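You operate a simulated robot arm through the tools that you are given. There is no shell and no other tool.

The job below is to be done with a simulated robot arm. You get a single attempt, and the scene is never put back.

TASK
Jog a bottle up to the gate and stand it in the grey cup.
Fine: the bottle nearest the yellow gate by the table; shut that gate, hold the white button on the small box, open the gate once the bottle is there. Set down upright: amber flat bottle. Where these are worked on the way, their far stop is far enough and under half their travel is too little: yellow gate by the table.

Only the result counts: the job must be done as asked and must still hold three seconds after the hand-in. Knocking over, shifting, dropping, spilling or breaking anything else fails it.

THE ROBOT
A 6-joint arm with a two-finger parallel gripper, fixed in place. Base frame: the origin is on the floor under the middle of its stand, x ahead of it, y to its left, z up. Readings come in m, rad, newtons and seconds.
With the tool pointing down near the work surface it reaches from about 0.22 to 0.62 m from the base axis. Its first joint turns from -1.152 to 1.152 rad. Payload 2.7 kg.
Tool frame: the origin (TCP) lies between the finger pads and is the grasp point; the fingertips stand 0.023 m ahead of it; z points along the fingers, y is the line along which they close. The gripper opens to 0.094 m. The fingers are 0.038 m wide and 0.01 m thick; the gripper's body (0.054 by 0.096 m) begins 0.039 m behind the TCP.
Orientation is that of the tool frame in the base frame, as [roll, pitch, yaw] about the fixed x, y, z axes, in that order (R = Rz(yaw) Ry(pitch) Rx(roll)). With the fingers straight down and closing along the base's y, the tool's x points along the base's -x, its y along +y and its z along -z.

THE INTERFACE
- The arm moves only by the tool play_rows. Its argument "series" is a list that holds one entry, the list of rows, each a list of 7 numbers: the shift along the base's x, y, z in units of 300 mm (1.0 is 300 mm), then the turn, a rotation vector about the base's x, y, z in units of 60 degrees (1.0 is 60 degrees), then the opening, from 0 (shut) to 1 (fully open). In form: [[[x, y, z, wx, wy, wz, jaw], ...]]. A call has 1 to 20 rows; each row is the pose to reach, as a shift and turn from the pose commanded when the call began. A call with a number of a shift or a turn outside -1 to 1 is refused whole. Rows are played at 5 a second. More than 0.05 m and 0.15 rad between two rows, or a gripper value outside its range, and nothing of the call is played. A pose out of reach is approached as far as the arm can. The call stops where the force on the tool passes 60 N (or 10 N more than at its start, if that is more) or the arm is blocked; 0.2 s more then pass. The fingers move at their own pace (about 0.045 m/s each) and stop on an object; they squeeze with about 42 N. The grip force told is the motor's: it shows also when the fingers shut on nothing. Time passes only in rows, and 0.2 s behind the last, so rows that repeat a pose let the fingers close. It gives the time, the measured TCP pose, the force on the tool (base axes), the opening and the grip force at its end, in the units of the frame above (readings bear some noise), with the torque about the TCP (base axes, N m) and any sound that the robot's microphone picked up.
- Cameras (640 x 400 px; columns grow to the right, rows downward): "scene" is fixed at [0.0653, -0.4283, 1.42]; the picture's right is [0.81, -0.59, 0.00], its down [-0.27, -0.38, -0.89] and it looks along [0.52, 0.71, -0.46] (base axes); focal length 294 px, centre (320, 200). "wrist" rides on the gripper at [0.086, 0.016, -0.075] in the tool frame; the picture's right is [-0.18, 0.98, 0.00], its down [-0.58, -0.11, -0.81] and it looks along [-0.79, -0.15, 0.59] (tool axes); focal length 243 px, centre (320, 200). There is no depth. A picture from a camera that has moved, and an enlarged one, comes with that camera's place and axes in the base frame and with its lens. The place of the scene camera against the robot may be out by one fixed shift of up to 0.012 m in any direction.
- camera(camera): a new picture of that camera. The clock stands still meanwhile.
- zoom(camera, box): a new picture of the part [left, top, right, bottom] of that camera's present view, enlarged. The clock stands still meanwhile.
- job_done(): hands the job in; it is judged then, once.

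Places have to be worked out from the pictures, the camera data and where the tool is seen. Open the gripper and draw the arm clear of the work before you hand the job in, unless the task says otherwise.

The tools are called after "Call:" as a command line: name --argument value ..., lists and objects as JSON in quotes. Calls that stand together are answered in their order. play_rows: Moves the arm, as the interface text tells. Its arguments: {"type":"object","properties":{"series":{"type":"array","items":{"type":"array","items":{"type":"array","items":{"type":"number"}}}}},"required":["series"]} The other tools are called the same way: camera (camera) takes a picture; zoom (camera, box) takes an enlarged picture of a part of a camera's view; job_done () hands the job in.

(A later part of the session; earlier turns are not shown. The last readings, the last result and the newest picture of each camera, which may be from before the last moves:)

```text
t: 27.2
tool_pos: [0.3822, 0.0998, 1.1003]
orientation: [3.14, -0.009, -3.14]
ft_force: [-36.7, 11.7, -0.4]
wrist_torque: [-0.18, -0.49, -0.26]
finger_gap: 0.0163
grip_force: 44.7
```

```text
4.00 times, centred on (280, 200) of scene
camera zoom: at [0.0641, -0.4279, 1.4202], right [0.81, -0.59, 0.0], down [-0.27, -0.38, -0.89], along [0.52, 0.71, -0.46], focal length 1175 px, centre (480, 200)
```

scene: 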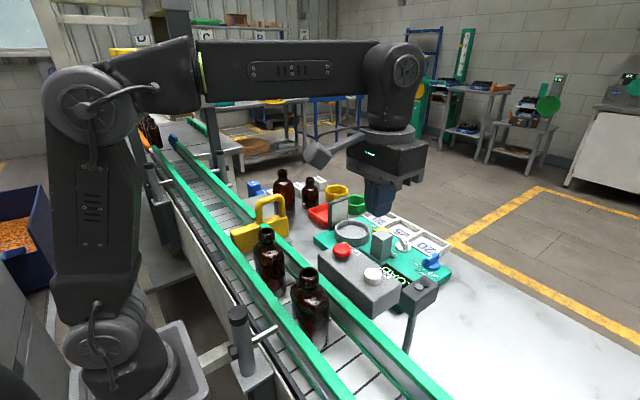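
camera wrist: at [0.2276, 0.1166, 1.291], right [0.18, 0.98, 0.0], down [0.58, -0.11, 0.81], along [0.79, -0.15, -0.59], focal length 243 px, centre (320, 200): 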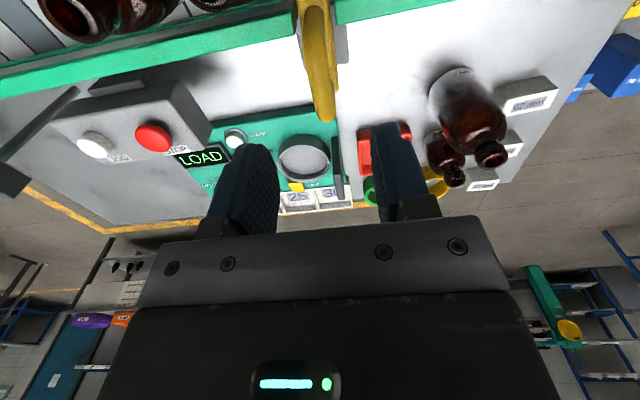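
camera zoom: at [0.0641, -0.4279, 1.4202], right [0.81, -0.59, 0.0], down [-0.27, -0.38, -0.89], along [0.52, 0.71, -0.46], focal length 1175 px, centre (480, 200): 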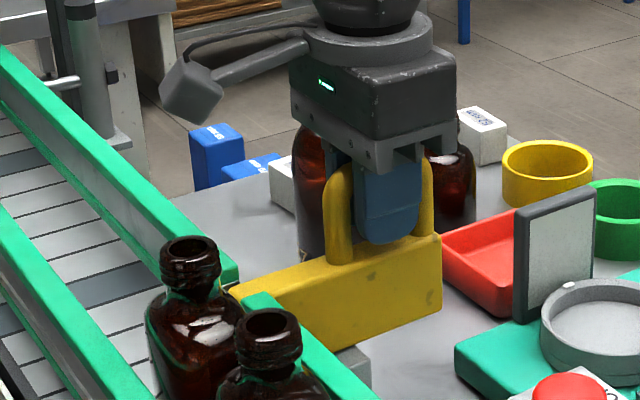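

The gate is back at its open stop (37 N) and bottle A barely moved. I relax the pull, open the fingers and lift up.

Call:
play_rows --series '[[[-0.012, -0.001, 0, 0, 0, 0, 0], [-0.012, -0.001, 0, 0, 0, 0, 0.55], [-0.012, -0.001, 0, 0, 0, 0, 0.55], [-0.012, -0.001, 0, 0, 0, 0, 0.55], [-0.012, -0.001, 0, 0, 0, 0, 0.55], [-0.012, -0.001, 0.1, 0, 0, 0, 0.55], [-0.012, -0.001, 0.25, 0, 0, 0, 0.55], [-0.012, -0.001, 0.4, 0, 0, 0, 0.55], [-0.012, -0.001, 0.5, 0, 0, 0, 0.55]]]'

Call:
camera --camera "wrist"

Call:
zoom --camera "wrist" --box '[220, 0, 420, 125]'

Call:
zoom --camera "scene" --box '[200, 180, 360, 280]'

```text
t: 29.2
tool_pos: [0.3826, 0.0981, 1.2506]
orientation: [3.141, -0.004, -3.14]
ft_force: [0.2, -0.8, 0.5]
wrist_torque: [-0.02, -0.04, -0.01]
finger_gap: 0.0515
grip_force: 0.1
```

```text
taken
camera wrist: at [0.2963, 0.1136, 1.325], right [0.18, 0.98, 0.0], down [0.58, -0.11, 0.81], along [0.79, -0.15, -0.59], focal length 243 px, centre (320, 200)
```

wrist: 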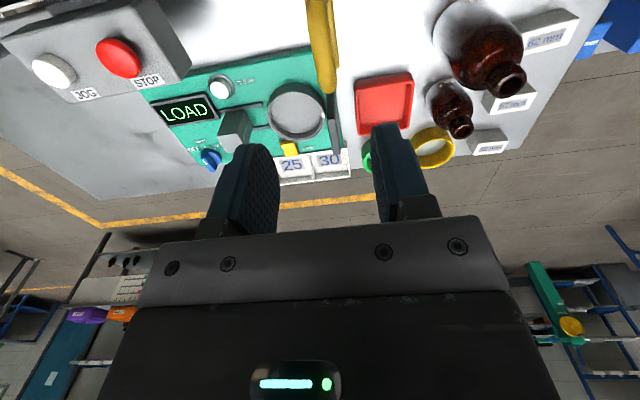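

```text
3.20 times, centred on (320, 62) of wrist
camera zoom: at [0.2963, 0.1136, 1.325], right [0.18, 0.98, 0.0], down [0.58, -0.11, 0.81], along [0.79, -0.15, -0.59], focal length 776 px, centre (320, 640)
```

zoom: 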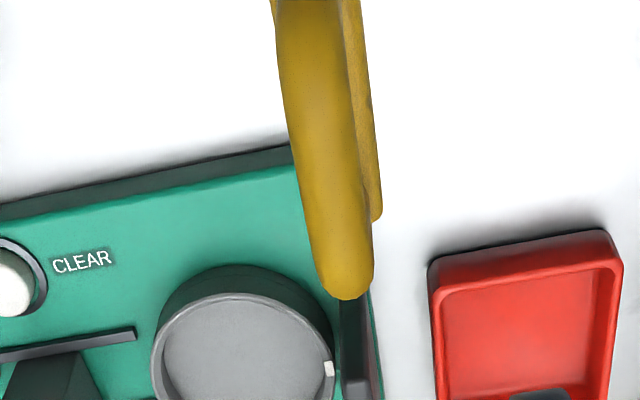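

```text
4.00 times, centred on (280, 230) of scene
camera zoom: at [0.0653, -0.4283, 1.42], right [0.81, -0.59, 0.0], down [-0.27, -0.38, -0.89], along [0.52, 0.71, -0.46], focal length 1175 px, centre (480, 80)
```

zoom: 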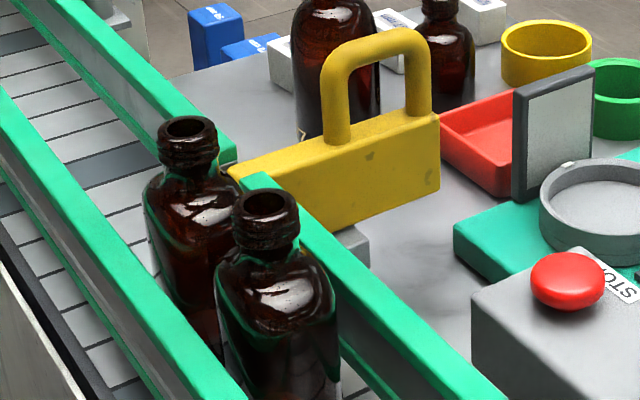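

Bottle A stands free with the gate open. Before picking I measure the grey cup precisely, hovering over it at two heights with the wrist camera.

Call:
play_rows --series '[[[0.11, -0.05, 0, 0, 0, 0, 0.55], [0.22, -0.1, 0, 0, 0, 0, 0.55], [0.33, -0.15, 0, 0, 0, 0, 0.55], [0.428, -0.207, 0, 0, 0, 0, 0.55], [0.428, -0.207, 0, 0, 0, 0, 0.55]]]'

Call:
zoom --camera "wrist" --box '[200, 0, 440, 150]'

Call:
play_rows --series '[[[0, 0, -0.11, 0, 0, 0, 0.55], [0, 0, -0.22, 0, 0, 0, 0.55], [0, 0, -0.3, 0, 0, 0, 0.55], [0, 0, -0.3, 0, 0, 0, 0.55]]]'

Call:
zoom --camera "wrist" --box '[200, 0, 440, 150]'

Call:
zoom --camera "scene" --box '[280, 160, 440, 260]'

```text
t: 30.4
tool_pos: [0.511, 0.0376, 1.2511]
orientation: [-3.141, 0.0, -3.141]
ft_force: [0.5, -0.2, 0.3]
wrist_torque: [-0.01, -0.02, -0.02]
finger_gap: 0.0516
grip_force: 0.0
```

```text
2.67 times, centred on (320, 75) of wrist
camera zoom: at [0.4236, 0.0535, 1.3259], right [0.18, 0.98, 0.0], down [0.58, -0.11, 0.81], along [0.79, -0.15, -0.59], focal length 647 px, centre (320, 533)
```

zoom: 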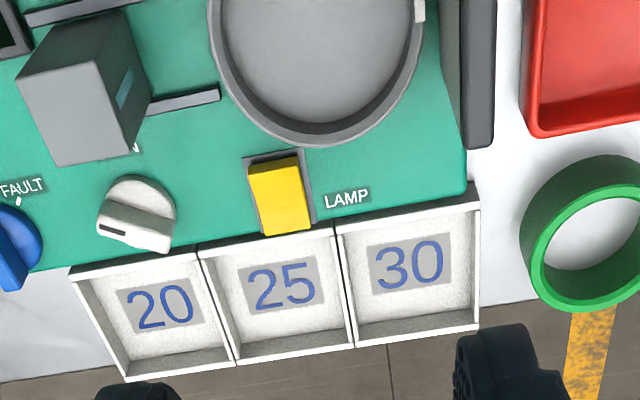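

```text
t: 31.4
tool_pos: [0.5104, 0.0377, 1.1599]
orientation: [-3.141, 0.0, -3.139]
ft_force: [-0.4, 0.2, -0.2]
wrist_torque: [0.04, 0.01, 0.03]
finger_gap: 0.0516
grip_force: 0.1
```

```text
2.67 times, centred on (320, 75) of wrist
camera zoom: at [0.4237, 0.0536, 1.2342], right [0.18, 0.98, 0.0], down [0.58, -0.11, 0.81], along [0.79, -0.15, -0.59], focal length 647 px, centre (320, 533)
```

zoom: 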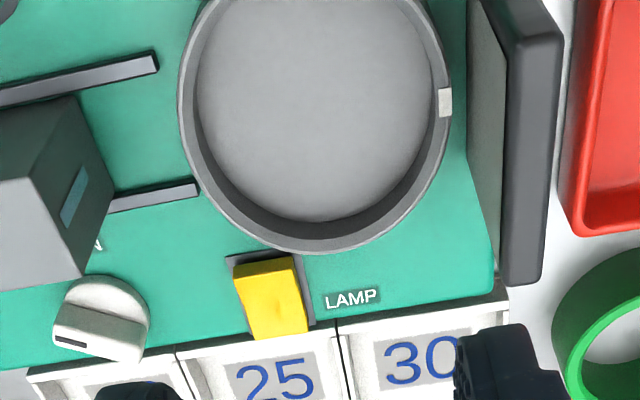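

```text
4.00 times, centred on (360, 210) of scene
camera zoom: at [0.0653, -0.4283, 1.42], right [0.81, -0.59, 0.0], down [-0.27, -0.38, -0.89], along [0.52, 0.71, -0.46], focal length 1175 px, centre (160, 160)
```

zoom: 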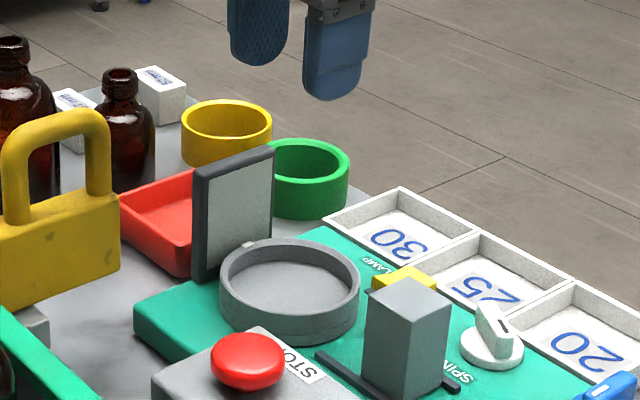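

The cup is cut off at the top of these views. I back off in x and take two views with a sideways baseline to place the cup's rim exactly.

Call:
play_rows --series '[[[-0.13, 0, 0, 0, 0, 0, 0.55], [-0.26, 0, 0, 0, 0, 0, 0.55], [-0.26, 0, 0, 0, 0, 0, 0.55]]]'

Call:
zoom --camera "wrist" --box '[200, 30, 440, 180]'

Call:
play_rows --series '[[[0, -0.13, 0, 0, 0, 0, 0.55], [0, -0.26, 0, 0, 0, 0, 0.55], [0, -0.4, 0, 0, 0, 0, 0.55], [0, -0.4, 0, 0, 0, 0, 0.55]]]'

Call:
zoom --camera "wrist" --box '[320, 30, 560, 180]'

```text
t: 32.2
tool_pos: [0.4317, 0.0386, 1.161]
orientation: [-3.141, 0.001, -3.139]
ft_force: [-0.3, 0.9, -0.7]
wrist_torque: [-0.04, 0.02, 0.0]
finger_gap: 0.0517
grip_force: 0.1
```

```text
2.67 times, centred on (320, 105) of wrist
camera zoom: at [0.3453, 0.0543, 1.2348], right [0.18, 0.98, 0.0], down [0.58, -0.11, 0.81], along [0.79, -0.15, -0.59], focal length 647 px, centre (320, 453)
```

zoom: 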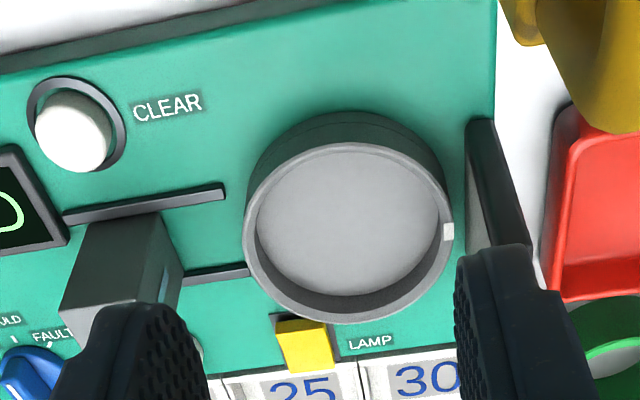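

```text
t: 33.2
tool_pos: [0.4321, -0.0826, 1.1602]
orientation: [-3.141, 0.001, -3.141]
ft_force: [0.0, 0.6, -0.4]
wrist_torque: [-0.03, -0.02, -0.03]
finger_gap: 0.0517
grip_force: 0.0
```

```text
2.67 times, centred on (440, 105) of wrist
camera zoom: at [0.3453, -0.0673, 1.2348], right [0.18, 0.98, 0.0], down [0.58, -0.11, 0.81], along [0.79, -0.15, -0.59], focal length 647 px, centre (0, 453)
```

zoom: 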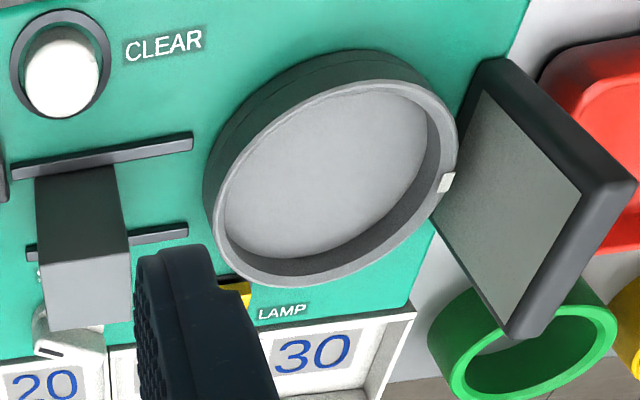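

Fitting the rim circle in both views places the cup's centre at about (0.5145,0.0355), rim z≈1.000, inner diameter about 78 mm. Next I rise, turn the fingers to close along x, and look at bottle A from behind.

Call:
play_rows --series '[[[0, 0, 0.1, 0, 0, 0.125, 0.55], [-0.03, 0.02, 0.2, 0, 0, 0.25, 0.55], [-0.08, 0.04, 0.3, 0, 0, 0.375, 0.55], [-0.14, 0.06, 0.3, 0, 0, 0.5, 0.55], [-0.2, 0.08, 0.3, 0, 0, 0.625, 0.55], [-0.26, 0.1, 0.3, 0, 0, 0.75, 0.55], [-0.32, 0.12, 0.3, 0, 0, 0.875, 0.55], [-0.38, 0.14, 0.3, 0, 0, 1.0, 0.55]]]'

Call:
play_rows --series '[[[-0.05, 0.01, 0, 0, 0, 0.125, 0.55], [-0.1, 0.02, 0, 0, 0, 0.25, 0.55], [-0.15, 0.03, 0, 0, 0, 0.375, 0.55], [-0.186, 0.036, 0, 0, 0, 0.5, 0.55], [-0.186, 0.036, 0, 0, 0, 0.5, 0.55]]]'

Call:
camera --camera "wrist"

Call:
zoom --camera "wrist" --box '[220, 30, 460, 180]'

```text
t: 35.0
tool_pos: [0.3173, -0.0404, 1.2485]
orientation: [-3.14, 0.0, -2.091]
ft_force: [0.5, 0.0, 0.7]
wrist_torque: [-0.01, 0.04, -0.01]
finger_gap: 0.0513
grip_force: 0.0
```

```text
t: 36.2
tool_pos: [0.2615, -0.0283, 1.2508]
orientation: [3.14, -0.001, -1.568]
ft_force: [0.2, 0.2, -0.5]
wrist_torque: [0.01, 0.01, -0.01]
finger_gap: 0.0517
grip_force: 0.1
```

```text
taken
camera wrist: at [0.2457, -0.1162, 1.3246], right [-0.98, 0.18, 0.0], down [0.11, 0.58, 0.81], along [0.15, 0.79, -0.59], focal length 243 px, centre (320, 200)
```

wrist: 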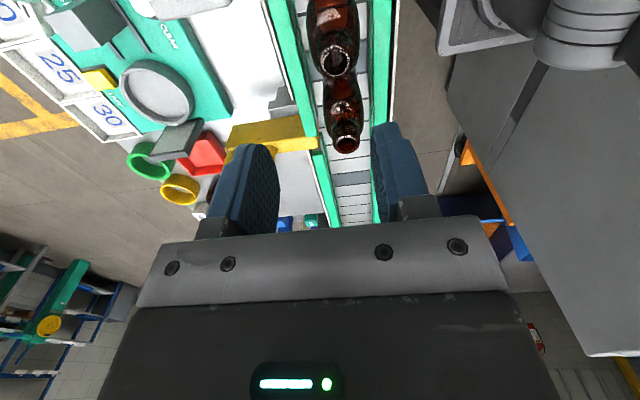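

```text
2.67 times, centred on (340, 105) of wrist
camera zoom: at [0.2457, -0.1162, 1.3246], right [-0.98, 0.18, 0.0], down [0.11, 0.58, 0.81], along [0.15, 0.79, -0.59], focal length 647 px, centre (267, 453)
```

zoom: 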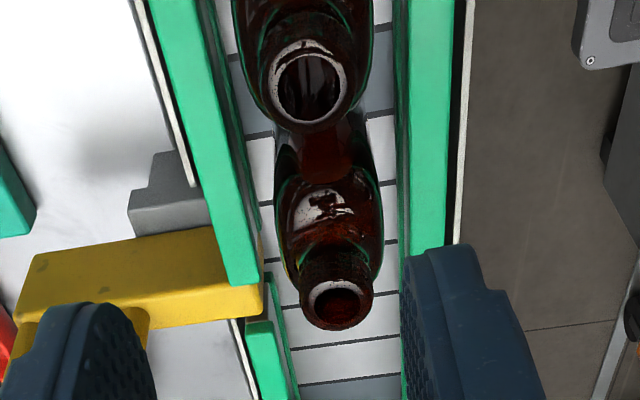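

Bottle A's mouth appears at about (0.250,0.053) for z≈1.131. I move 80 mm closer along y to get a second view and pin its height down.

Call:
play_rows --series '[[[-0.02, 0.13, 0, 0, 0, 0, 0.55], [-0.04, 0.24, 0, 0, 0, 0, 0.55], [-0.04, 0.24, 0, 0, 0, 0, 0.55]]]'

Call:
zoom --camera "wrist" --box '[220, 0, 460, 150]'

Call:
zoom --camera "scene" --box '[200, 180, 360, 280]'

```text
t: 37.0
tool_pos: [0.25, 0.043, 1.2502]
orientation: [3.141, 0.001, -1.57]
ft_force: [-1.0, -0.6, 0.0]
wrist_torque: [-0.02, -0.01, -0.01]
finger_gap: 0.0517
grip_force: 0.1
```

```text
2.67 times, centred on (340, 75) of wrist
camera zoom: at [0.2344, -0.0442, 1.3249], right [-0.98, 0.18, 0.0], down [0.11, 0.58, 0.81], along [0.15, 0.79, -0.59], focal length 647 px, centre (267, 533)
```

zoom: 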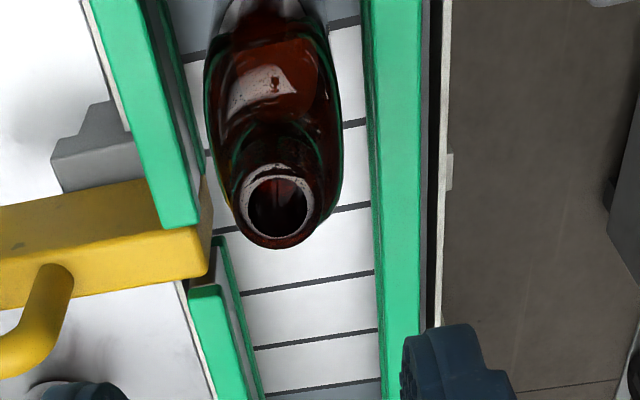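

```text
4.00 times, centred on (280, 230) of scene
camera zoom: at [0.0653, -0.4283, 1.42], right [0.81, -0.59, 0.0], down [-0.27, -0.38, -0.89], along [0.52, 0.71, -0.46], focal length 1175 px, centre (480, 80)
```

zoom: 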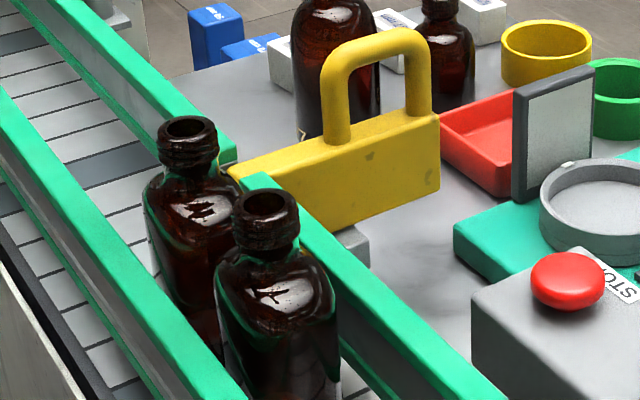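

Both views agree: bottle A's mouth is at (0.249,0.0534,1.131), body about 43 mm wide in x and aligned with y. I zoom in on the neck profile to choose the grip height.

Call:
zoom --camera "scene" --box '[228, 200, 292, 240]'

Call:
zoom --camera "scene" --box '[228, 200, 308, 290]'

```text
10.00 times, centred on (260, 220) of scene
camera zoom: at [0.0653, -0.4283, 1.42], right [0.81, -0.59, 0.0], down [-0.27, -0.38, -0.89], along [0.52, 0.71, -0.46], focal length 2937 px, centre (920, 0)
```

zoom: 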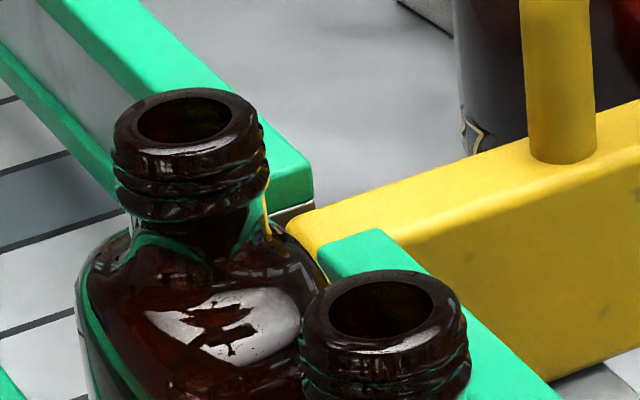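

```text
4.44 times, centred on (268, 245) of scene
camera zoom: at [0.0653, -0.4283, 1.42], right [0.81, -0.59, 0.0], down [-0.27, -0.38, -0.89], along [0.52, 0.71, -0.46], focal length 1305 px, centre (551, 0)
```

zoom: 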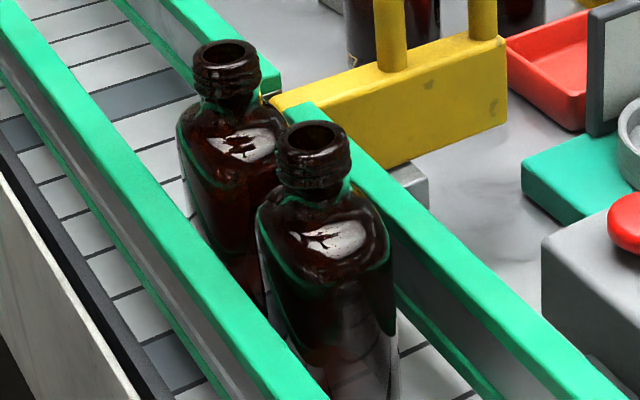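

The finish ring spans roughly z 1.117–1.131 with a 27 mm diameter, so I'll grip it with TCP at z≈1.130, fingertips just above the shoulder and well above the rails. I align over (0.249,0.0534) and descend with the gripper half open.

Call:
play_rows --series '[[[-0.003, 0.038, 0, 0, 0, 0, 0.55], [-0.003, 0.038, -0.12, 0, 0, 0, 0.55], [-0.003, 0.038, -0.22, 0, 0, 0, 0.55], [-0.003, 0.038, -0.3, 0, 0, 0, 0.55], [-0.003, 0.038, -0.3, 0, 0, 0, 0.55]]]'

Call:
camera --camera "wrist"

Call:
zoom --camera "scene" --box '[200, 150, 360, 250]'

```text
t: 38.2
tool_pos: [0.251, 0.0543, 1.1607]
orientation: [-3.141, -0.001, -1.569]
ft_force: [-0.6, -0.4, 1.1]
wrist_torque: [-0.05, 0.02, 0.01]
finger_gap: 0.0515
grip_force: 0.0
```

```text
taken
camera wrist: at [0.2338, -0.0329, 1.2347], right [-0.98, 0.18, 0.0], down [0.11, 0.58, 0.81], along [0.15, 0.79, -0.59], focal length 243 px, centre (320, 200)
```

wrist: 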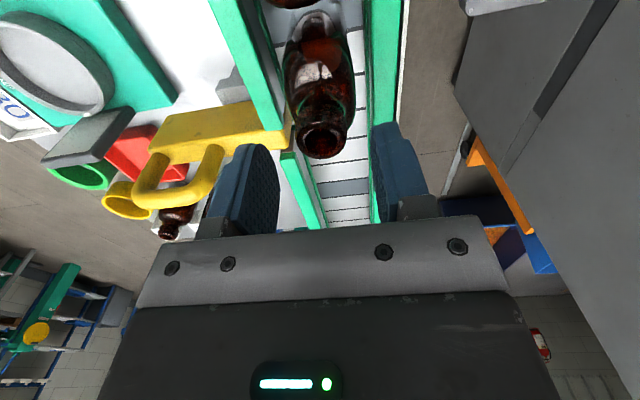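

```text
4.00 times, centred on (280, 200) of scene
camera zoom: at [0.0653, -0.4283, 1.42], right [0.81, -0.59, 0.0], down [-0.27, -0.38, -0.89], along [0.52, 0.71, -0.46], focal length 1175 px, centre (480, 200)
```

zoom: 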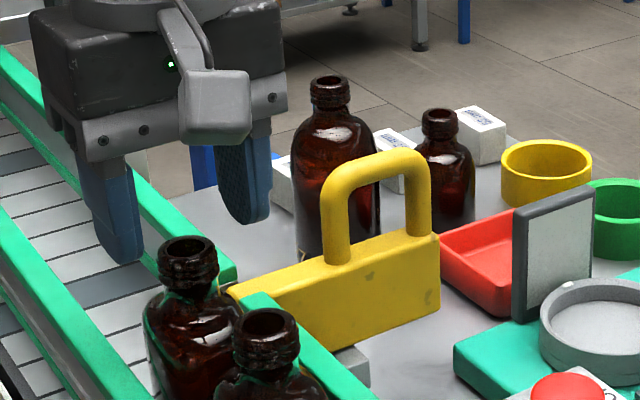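

The fingers straddle the neck centrally. I adjust about a millimetre, lower the last 30 mm, and close.

Call:
play_rows --series '[[[-0.003, -0.003, -0.04, 0, 0, 0, 0.55], [-0.003, -0.003, -0.08, 0, 0, 0, 0.55], [-0.003, -0.003, -0.1, 0, 0, 0, 0.55], [-0.003, -0.003, -0.1, 0, 0, 0, 0.55]]]'

Call:
zoom --camera "scene" --box '[200, 150, 360, 250]'

Call:
camera --camera "wrist"

```text
t: 39.2
tool_pos: [0.2492, 0.0529, 1.1289]
orientation: [3.141, 0.0, -1.57]
ft_force: [0.0, -0.6, -0.1]
wrist_torque: [-0.02, 0.03, -0.02]
finger_gap: 0.0519
grip_force: 0.1
```

```text
4.00 times, centred on (280, 200) of scene
camera zoom: at [0.0653, -0.4283, 1.42], right [0.81, -0.59, 0.0], down [-0.27, -0.38, -0.89], along [0.52, 0.71, -0.46], focal length 1175 px, centre (480, 200)
```

zoom: 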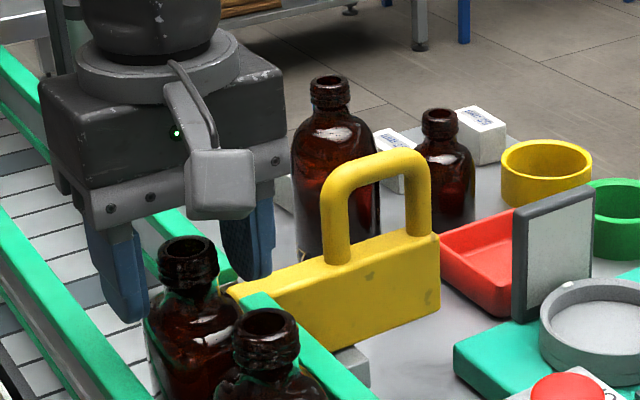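

```text
taken
camera wrist: at [0.232, -0.034, 1.2035], right [-0.98, 0.18, 0.0], down [0.11, 0.58, 0.81], along [0.15, 0.79, -0.59], focal length 243 px, centre (320, 200)
```

wrist: 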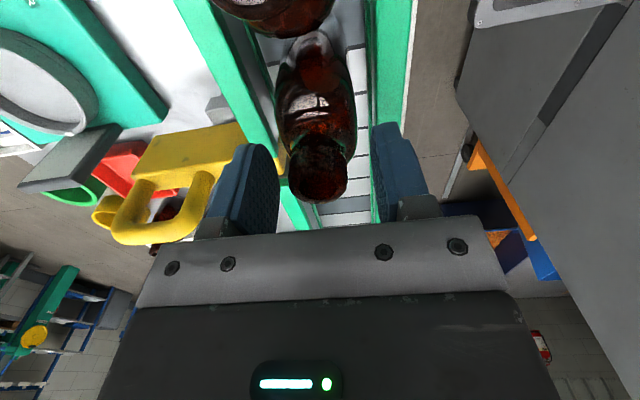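

Everything lines up. I raise 3 mm so the tips stay clear of the shoulder, then close on the finish ring.

Call:
play_rows --series '[[[0, 0, 0.01, 0, 0, 0, 0.55], [0, 0, 0.01, 0, 0, 0, 0.4], [0, 0, 0.01, 0, 0, 0, 0.3], [0, 0, 0.01, 0, 0, 0, 0], [0, 0, 0.01, 0, 0, 0, 0], [0, 0, 0.01, 0, 0, 0, 0], [0, 0, 0.01, 0, 0, 0, 0]]]'

Call:
zoom --camera "scene" --box '[200, 150, 360, 250]'

Call:
camera --camera "wrist"

```text
t: 40.8
tool_pos: [0.2477, 0.0531, 1.1317]
orientation: [-3.141, 0.0, -1.57]
ft_force: [-0.9, 1.6, 2.3]
wrist_torque: [0.01, 0.21, 0.04]
finger_gap: 0.0268
grip_force: 41.6
```

```text
4.00 times, centred on (280, 200) of scene
camera zoom: at [0.0652, -0.4283, 1.42], right [0.81, -0.59, 0.0], down [-0.27, -0.38, -0.89], along [0.52, 0.71, -0.46], focal length 1175 px, centre (480, 200)
```

zoom: 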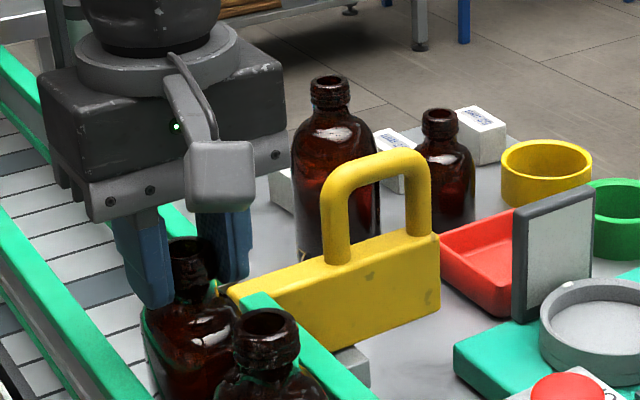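

```text
taken
camera wrist: at [0.2321, -0.034, 1.2068], right [-0.98, 0.18, 0.0], down [0.11, 0.58, 0.81], along [0.15, 0.79, -0.59], focal length 243 px, centre (320, 200)
```

wrist: 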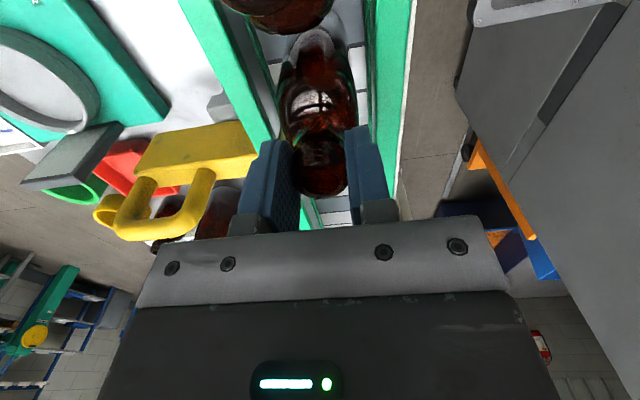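

The neck is gripped with a 26.8 mm gap. I lift straight up slowly and check that the bottle follows.

Call:
play_rows --series '[[[0, 0, 0.02, 0, 0, 0, 0], [0, 0, 0.05, 0, 0, 0, 0], [0, 0, 0.1, 0, 0, 0, 0], [0, 0, 0.15, 0, 0, 0, 0], [0, 0, 0.2, 0, 0, 0, 0]]]'

Call:
zoom --camera "scene" --box '[180, 110, 420, 260]'

Call:
camera --camera "wrist"

```text
t: 42.0
tool_pos: [0.247, 0.0524, 1.1931]
orientation: [3.141, -0.001, -1.568]
ft_force: [-0.1, 0.2, -1.0]
wrist_torque: [0.01, 0.0, 0.0]
finger_gap: 0.027
grip_force: 42.3
```

```text
2.67 times, centred on (300, 185) of scene
camera zoom: at [0.0653, -0.4283, 1.42], right [0.81, -0.59, 0.0], down [-0.27, -0.38, -0.89], along [0.52, 0.71, -0.46], focal length 783 px, centre (373, 240)
```

zoom: 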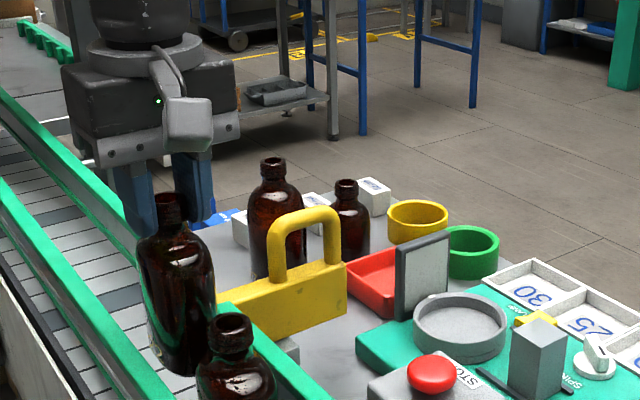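

```text
taken
camera wrist: at [0.2316, -0.0345, 1.267], right [-0.98, 0.18, 0.0], down [0.11, 0.58, 0.81], along [0.15, 0.79, -0.59], focal length 243 px, centre (320, 200)
```

wrist: 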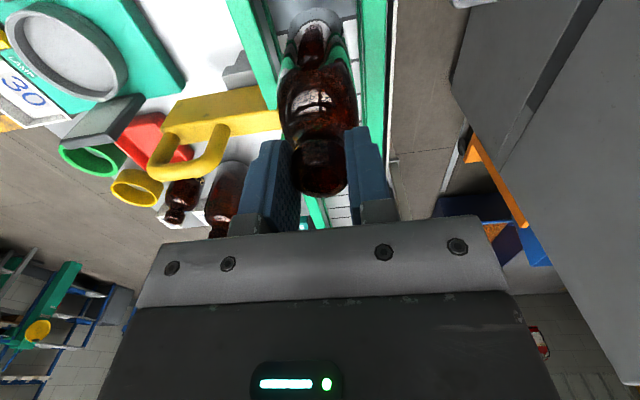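

The bottle came up with the gripper and hangs upright. I lift it another 110 mm so its base clears the rails, gate handle and buttons.

Call:
play_rows --series '[[[0, 0, 0.08, 0, 0, 0, 0], [0, 0, 0.16, 0, 0, 0, 0], [0, 0, 0.24, 0, 0, 0, 0], [0, 0, 0.32, 0, 0, 0, 0], [0, 0, 0.37, 0, 0, 0, 0], [0, 0, 0.37, 0, 0, 0, 0]]]'

Call:
camera --camera "scene"

Call:
zoom --camera "scene" --box '[180, 110, 420, 260]'

Call:
camera --camera "wrist"

```text
t: 43.4
tool_pos: [0.2492, 0.0533, 1.3032]
orientation: [-3.141, 0.0, -1.57]
ft_force: [-0.5, -0.6, -1.9]
wrist_torque: [0.03, -0.01, 0.01]
finger_gap: 0.0273
grip_force: 41.9
```

```text
taken
```

scene: 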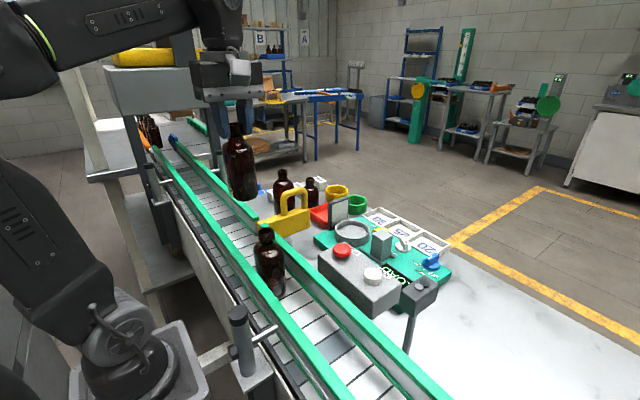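

```text
2.67 times, centred on (300, 185) of scene
camera zoom: at [0.0653, -0.4283, 1.42], right [0.81, -0.59, 0.0], down [-0.27, -0.38, -0.89], along [0.52, 0.71, -0.46], focal length 783 px, centre (373, 240)
```

zoom: 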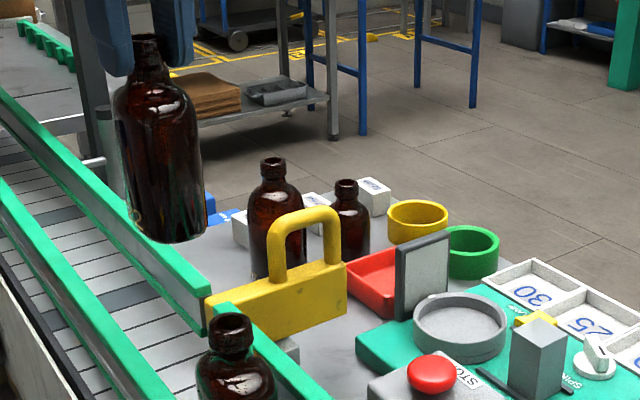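

```text
taken
camera wrist: at [0.2314, -0.0344, 1.3775], right [-0.98, 0.18, 0.0], down [0.11, 0.58, 0.81], along [0.15, 0.79, -0.59], focal length 243 px, centre (320, 200)
```

wrist: 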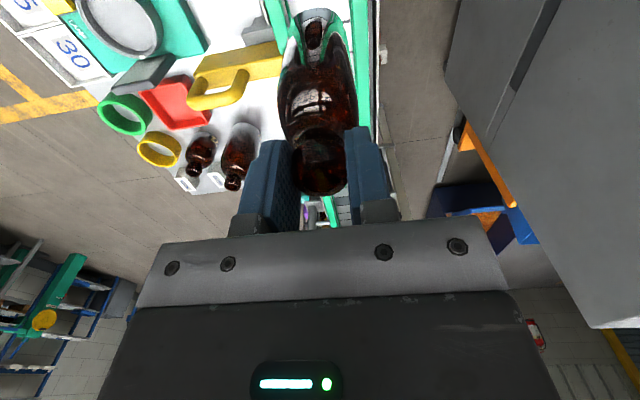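

The bottle hangs upright, its base near z≈1.17, well above every obstacle. I carry it at this height to above the cup at (0.5145,0.0355).

Call:
play_rows --series '[[[0.05, -0.006, 0, 0, 0, 0, 0], [0.13, -0.012, 0, 0, 0, 0, 0], [0.23, -0.018, 0, 0, 0, 0, 0], [0.33, -0.024, 0, 0, 0, 0, 0], [0.43, -0.03, 0, 0, 0, 0, 0], [0.53, -0.036, 0, 0, 0, 0, 0], [0.63, -0.042, 0, 0, 0, 0, 0], [0.73, -0.048, 0, 0, 0, 0, 0], [0.82, -0.054, 0, 0, 0, 0, 0], [0.888, -0.056, 0, 0, 0, 0, 0], [0.888, -0.056, 0, 0, 0, 0, 0]]]'

Call:
camera --camera "wrist"

Call:
zoom --camera "scene" --box '[240, 110, 480, 260]'

```text
t: 45.8
tool_pos: [0.4926, 0.0315, 1.2796]
orientation: [-3.14, -0.001, -1.569]
ft_force: [0.4, -0.7, -1.2]
wrist_torque: [0.02, 0.03, 0.01]
finger_gap: 0.0271
grip_force: 41.7
out of reach, approached as far as the arm can: row 9, 10, 11
```

```text
taken
camera wrist: at [0.4764, -0.0555, 1.3544], right [-0.98, 0.18, 0.0], down [0.11, 0.58, 0.81], along [0.15, 0.79, -0.59], focal length 243 px, centre (320, 200)
```

wrist: 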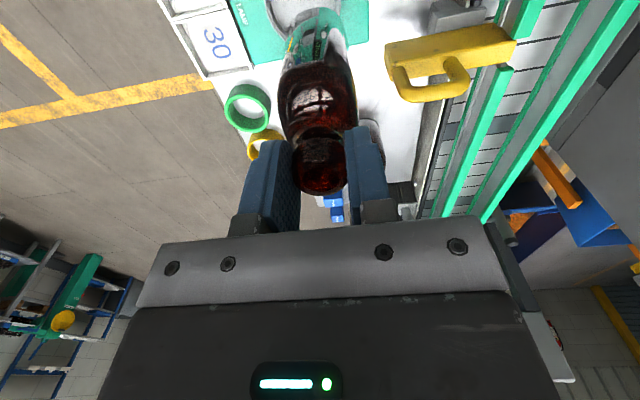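

```text
2.67 times, centred on (360, 185) of scene
camera zoom: at [0.0653, -0.4283, 1.42], right [0.81, -0.59, 0.0], down [-0.27, -0.38, -0.89], along [0.52, 0.71, -0.46], focal length 783 px, centre (213, 240)
```

zoom: 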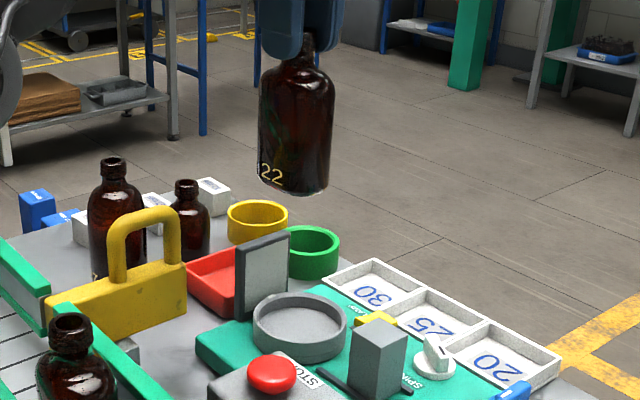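

That height is out of reach at x 0.51, so the arm stopped short at (0.493,0.032,1.280), bottle still upright. I lower in gentle steps and see where the commanded pose really is.

Call:
play_rows --series '[[[0, 0, -0.04, 0, 0, 0, 0], [0, 0, -0.08, 0, 0, 0, 0], [0, 0, -0.12, 0, 0, 0, 0], [0, 0, -0.16, 0, 0, 0, 0], [0, 0, -0.2, 0, 0, 0, 0], [0, 0, -0.2, 0, 0, 0, 0]]]'

Call:
camera --camera "wrist"

Call:
zoom --camera "scene" --box '[240, 130, 480, 280]'

```text
t: 47.2
tool_pos: [0.4928, 0.034, 1.2198]
orientation: [3.14, -0.001, -1.57]
ft_force: [-0.4, -1.3, -1.8]
wrist_torque: [-0.01, -0.02, 0.01]
finger_gap: 0.0272
grip_force: 41.8
```

```text
taken
camera wrist: at [0.4769, -0.0532, 1.2942], right [-0.98, 0.18, 0.0], down [0.11, 0.58, 0.81], along [0.15, 0.79, -0.59], focal length 243 px, centre (320, 200)
```

wrist: 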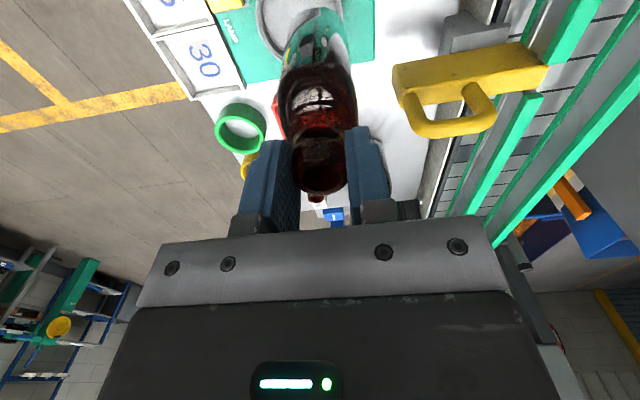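

```text
2.67 times, centred on (360, 205) of scene
camera zoom: at [0.0653, -0.4283, 1.42], right [0.81, -0.59, 0.0], down [-0.27, -0.38, -0.89], along [0.52, 0.71, -0.46], focal length 783 px, centre (213, 187)
```

zoom: 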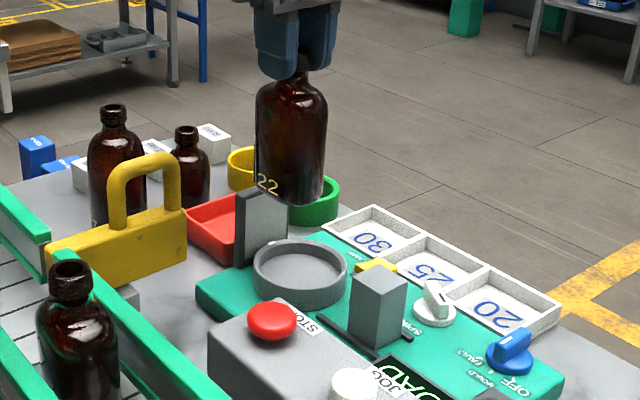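

The commanded pose was clamped, so the TCP is now really at about (0.493,0.033,1.220). I shift the remaining 22 mm in x and 2 mm in y, then lower to z≈1.165.

Call:
play_rows --series '[[[0.036, 0.004, 0, 0, 0, 0, 0], [0.072, 0.008, 0, 0, 0, 0, 0], [0.072, 0.008, -0.06, 0, 0, 0, 0], [0.072, 0.008, -0.12, 0, 0, 0, 0], [0.072, 0.008, -0.18, 0, 0, 0, 0], [0.072, 0.008, -0.18, 0, 0, 0, 0]]]'

Call:
camera --camera "wrist"

Call:
zoom --camera "wrist" --box '[220, 0, 420, 125]'

Call:
zoom --camera "scene" --box '[280, 160, 440, 260]'

```text
t: 48.6
tool_pos: [0.514, 0.0367, 1.164]
orientation: [3.141, 0.0, -1.569]
ft_force: [0.0, -1.1, -1.9]
wrist_torque: [0.01, 0.04, -0.02]
finger_gap: 0.0268
grip_force: 42.1
```

```text
taken
camera wrist: at [0.4983, -0.0504, 1.2395], right [-0.98, 0.18, 0.0], down [0.11, 0.58, 0.81], along [0.15, 0.79, -0.59], focal length 243 px, centre (320, 200)
```

wrist: 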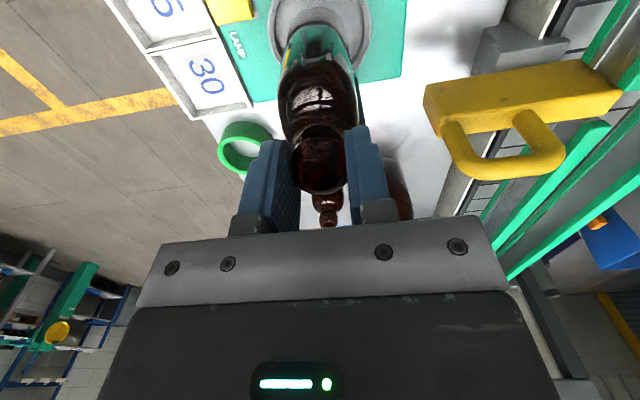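

```text
3.20 times, centred on (320, 62) of wrist
camera zoom: at [0.4983, -0.0504, 1.2395], right [-0.98, 0.18, 0.0], down [0.11, 0.58, 0.81], along [0.15, 0.79, -0.59], focal length 776 px, centre (320, 640)
```

zoom: 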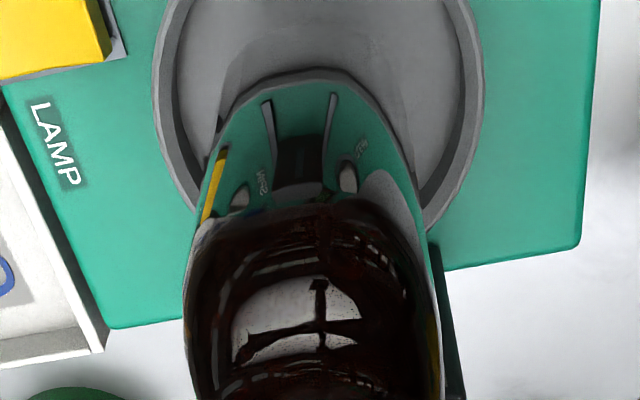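

```text
4.00 times, centred on (360, 210) of scene
camera zoom: at [0.0653, -0.4283, 1.42], right [0.81, -0.59, 0.0], down [-0.27, -0.38, -0.89], along [0.52, 0.71, -0.46], focal length 1175 px, centre (160, 160)
```

zoom: 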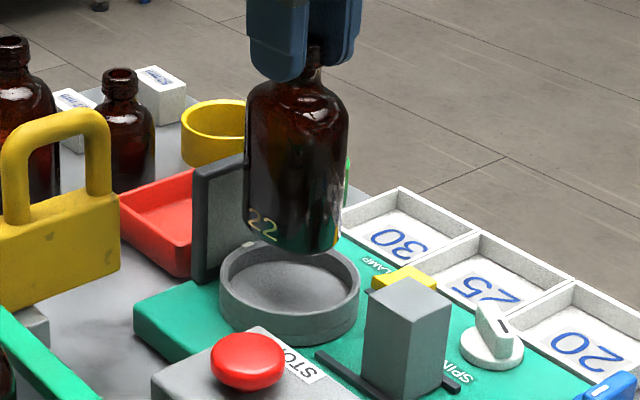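

Wrist and scene views both show the bottle's base centred over the cup within a couple of millimetres and upright. I lower 30 mm so the base comes to rim height and check again.

Call:
play_rows --series '[[[0, 0, -0.03, 0, 0, 0, 0], [0, 0, -0.06, 0, 0, 0, 0], [0, 0, -0.09, 0, 0, 0, 0], [0, 0, -0.09, 0, 0, 0, 0]]]'

Call:
zoom --camera "wrist" --box '[220, 0, 420, 125]'

Call:
zoom --camera "scene" --box '[300, 180, 420, 255]'

```text
t: 49.6
tool_pos: [0.5138, 0.037, 1.138]
orientation: [3.142, 0.0, -1.57]
ft_force: [0.0, 0.5, -1.7]
wrist_torque: [-0.02, -0.02, 0.01]
finger_gap: 0.027
grip_force: 42.0
```

```text
3.20 times, centred on (320, 62) of wrist
camera zoom: at [0.498, -0.0501, 1.2127], right [-0.98, 0.18, 0.0], down [0.11, 0.58, 0.81], along [0.15, 0.79, -0.59], focal length 776 px, centre (320, 640)
```

zoom: 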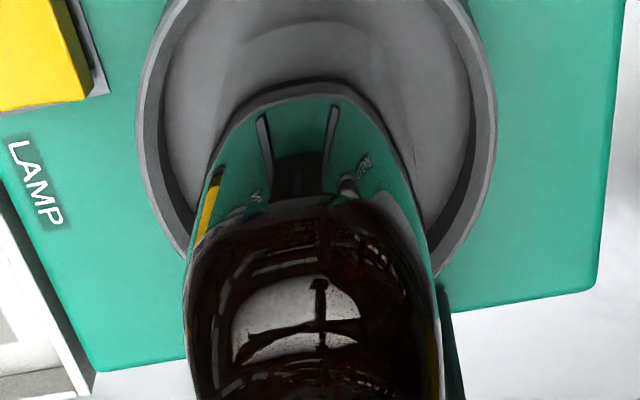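

```text
5.33 times, centred on (360, 218) of scene
camera zoom: at [0.0653, -0.4283, 1.42], right [0.81, -0.59, 0.0], down [-0.27, -0.38, -0.89], along [0.52, 0.71, -0.46], focal length 1566 px, centre (107, 107)
```

zoom: 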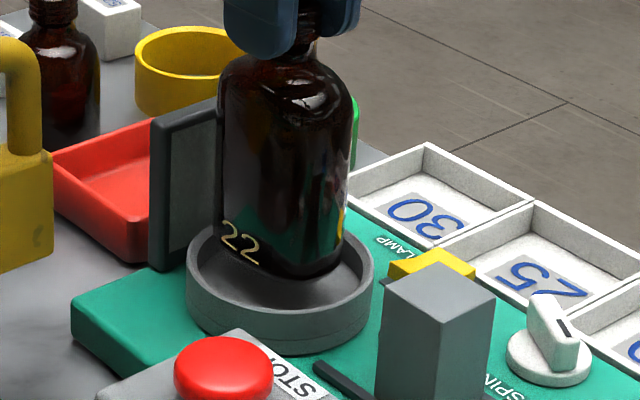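

The base sits centred within the ring in both views. I lower in 4 mm steps, watching for floor contact.

Call:
play_rows --series '[[[0, 0, -0.013, 0, 0, 0, 0], [0, 0, -0.026, 0, 0, 0, 0], [0, 0, -0.04, 0, 0, 0, 0], [0, 0, -0.053, 0, 0, 0, 0]]]'

Call:
zoom --camera "scene" --box '[300, 180, 420, 255]'

```text
t: 50.6
tool_pos: [0.5142, 0.0358, 1.1228]
orientation: [3.141, 0.0, -1.57]
ft_force: [0.3, -0.4, -1.0]
wrist_torque: [-0.04, -0.02, -0.02]
finger_gap: 0.027
grip_force: 41.9
```

```text
5.33 times, centred on (360, 218) of scene
camera zoom: at [0.0653, -0.4283, 1.42], right [0.81, -0.59, 0.0], down [-0.27, -0.38, -0.89], along [0.52, 0.71, -0.46], focal length 1566 px, centre (107, 107)
```

zoom: 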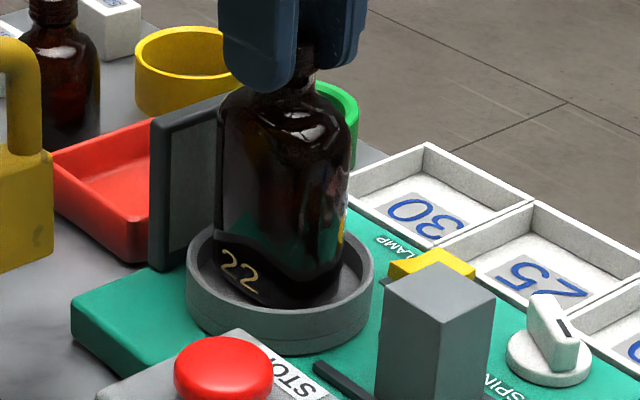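

No contact yet. I continue down 2 mm at a time.

Call:
play_rows --series '[[[0, 0, -0.007, 0, 0, 0, 0], [0, 0, -0.013, 0, 0, 0, 0], [0, 0, -0.018, 0, 0, 0, 0]]]'

```text
t: 51.4
tool_pos: [0.5146, 0.0366, 1.1195]
orientation: [-3.133, 0.001, -1.569]
ft_force: [-2.5, 2.0, 27.6]
wrist_torque: [0.1, 0.49, -0.03]
finger_gap: 0.0272
grip_force: 42.1
```

Contact: 28 N upward at TCP z≈1.12. I ease up about 2.5 mm to unload and look at how the base sits.

Call:
play_rows --series '[[[0, 0, 0.008, 0, 0, 0, 0], [0, 0, 0.008, 0, 0, 0, 0]]]'

Call:
zoom --camera "scene" --box '[300, 180, 420, 255]'

Call:
zoom --camera "wrist" --box '[220, 0, 420, 125]'

```text
t: 52.0
tool_pos: [0.5139, 0.0366, 1.1193]
orientation: [-3.139, 0.001, -1.568]
ft_force: [-0.4, 2.6, 20.9]
wrist_torque: [0.16, 0.31, 0.01]
finger_gap: 0.0271
grip_force: 41.7
```

```text
5.33 times, centred on (360, 218) of scene
camera zoom: at [0.0649, -0.4282, 1.42], right [0.81, -0.59, 0.0], down [-0.27, -0.38, -0.89], along [0.52, 0.71, -0.46], focal length 1566 px, centre (107, 107)
```

zoom: 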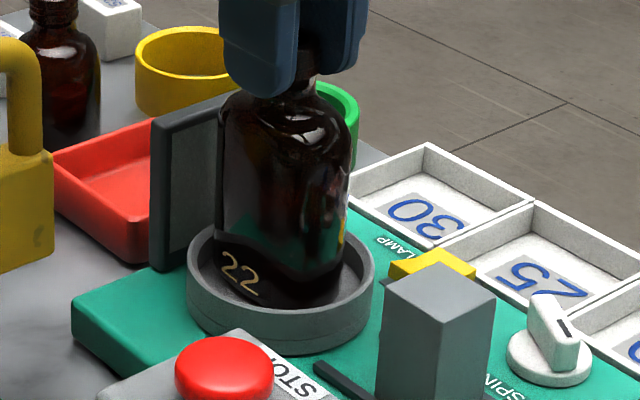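

```text
3.20 times, centred on (320, 62) of wrist
camera zoom: at [0.4979, -0.0509, 1.1941], right [-0.98, 0.18, 0.0], down [0.11, 0.58, 0.81], along [0.15, 0.79, -0.59], focal length 776 px, centre (320, 640)
```

zoom: 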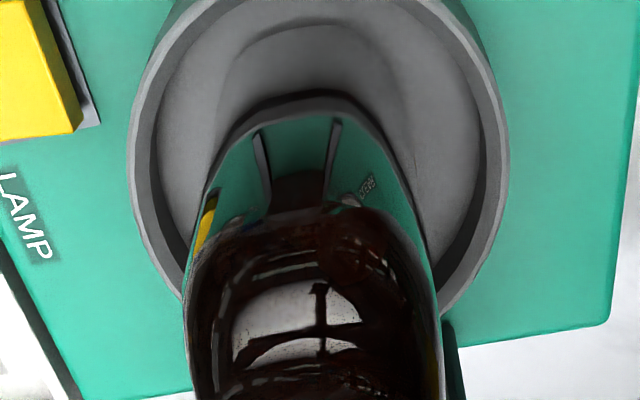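

The base looks seated on the cup floor, well inside the ring, but there is still 21 N of push. I ease up a bit more before letting go.

Call:
play_rows --series '[[[0, 0, 0.005, 0, 0, 0, 0], [0, 0, 0.005, 0, 0, 0, 0]]]'

```text
t: 52.6
tool_pos: [0.5144, 0.0365, 1.1203]
orientation: [-3.141, -0.001, -1.568]
ft_force: [2.5, 2.6, 9.7]
wrist_torque: [0.05, -0.27, 0.01]
finger_gap: 0.027
grip_force: 41.6
```

Down to 10 N. I ease one more millimetre and then open the fingers in small increments so the bottle isn't nudged.

Call:
play_rows --series '[[[0, 0, 0.003, 0, 0, 0, 0], [0, 0, 0.003, 0, 0, 0, 0], [0, 0, 0.003, 0, 0, 0, 0.3], [0, 0, 0.003, 0, 0, 0, 0.33], [0, 0, 0.003, 0, 0, 0, 0.36], [0, 0, 0.003, 0, 0, 0, 0.42], [0, 0, 0.003, 0, 0, 0, 0.5], [0, 0, 0.003, 0, 0, 0, 0.55], [0, 0, 0.003, 0, 0, 0, 0.55]]]'

Call:
camera --camera "wrist"

Call:
zoom --camera "scene" --box '[300, 170, 420, 245]'

```text
t: 54.6
tool_pos: [0.5147, 0.0363, 1.1201]
orientation: [-3.14, 0.001, -1.568]
ft_force: [0.2, 0.4, -0.2]
wrist_torque: [-0.01, 0.03, 0.0]
finger_gap: 0.0518
grip_force: 0.0
```

```text
taken
camera wrist: at [0.4983, -0.0506, 1.1954], right [-0.98, 0.18, 0.0], down [0.11, 0.58, 0.81], along [0.15, 0.79, -0.59], focal length 243 px, centre (320, 200)
```

wrist: 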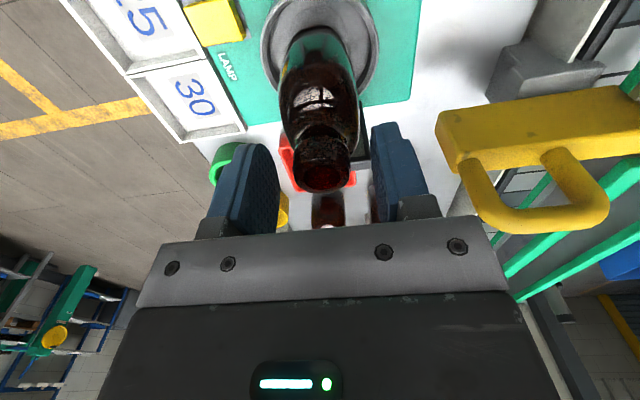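

```text
5.33 times, centred on (360, 208) of scene
camera zoom: at [0.0653, -0.4283, 1.42], right [0.81, -0.59, 0.0], down [-0.27, -0.38, -0.89], along [0.52, 0.71, -0.46], focal length 1566 px, centre (107, 160)
```

zoom: 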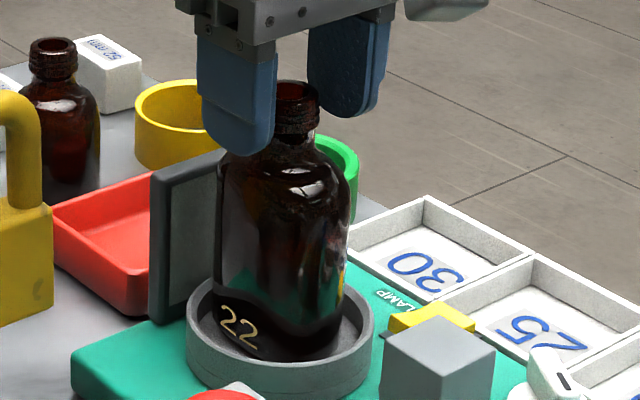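

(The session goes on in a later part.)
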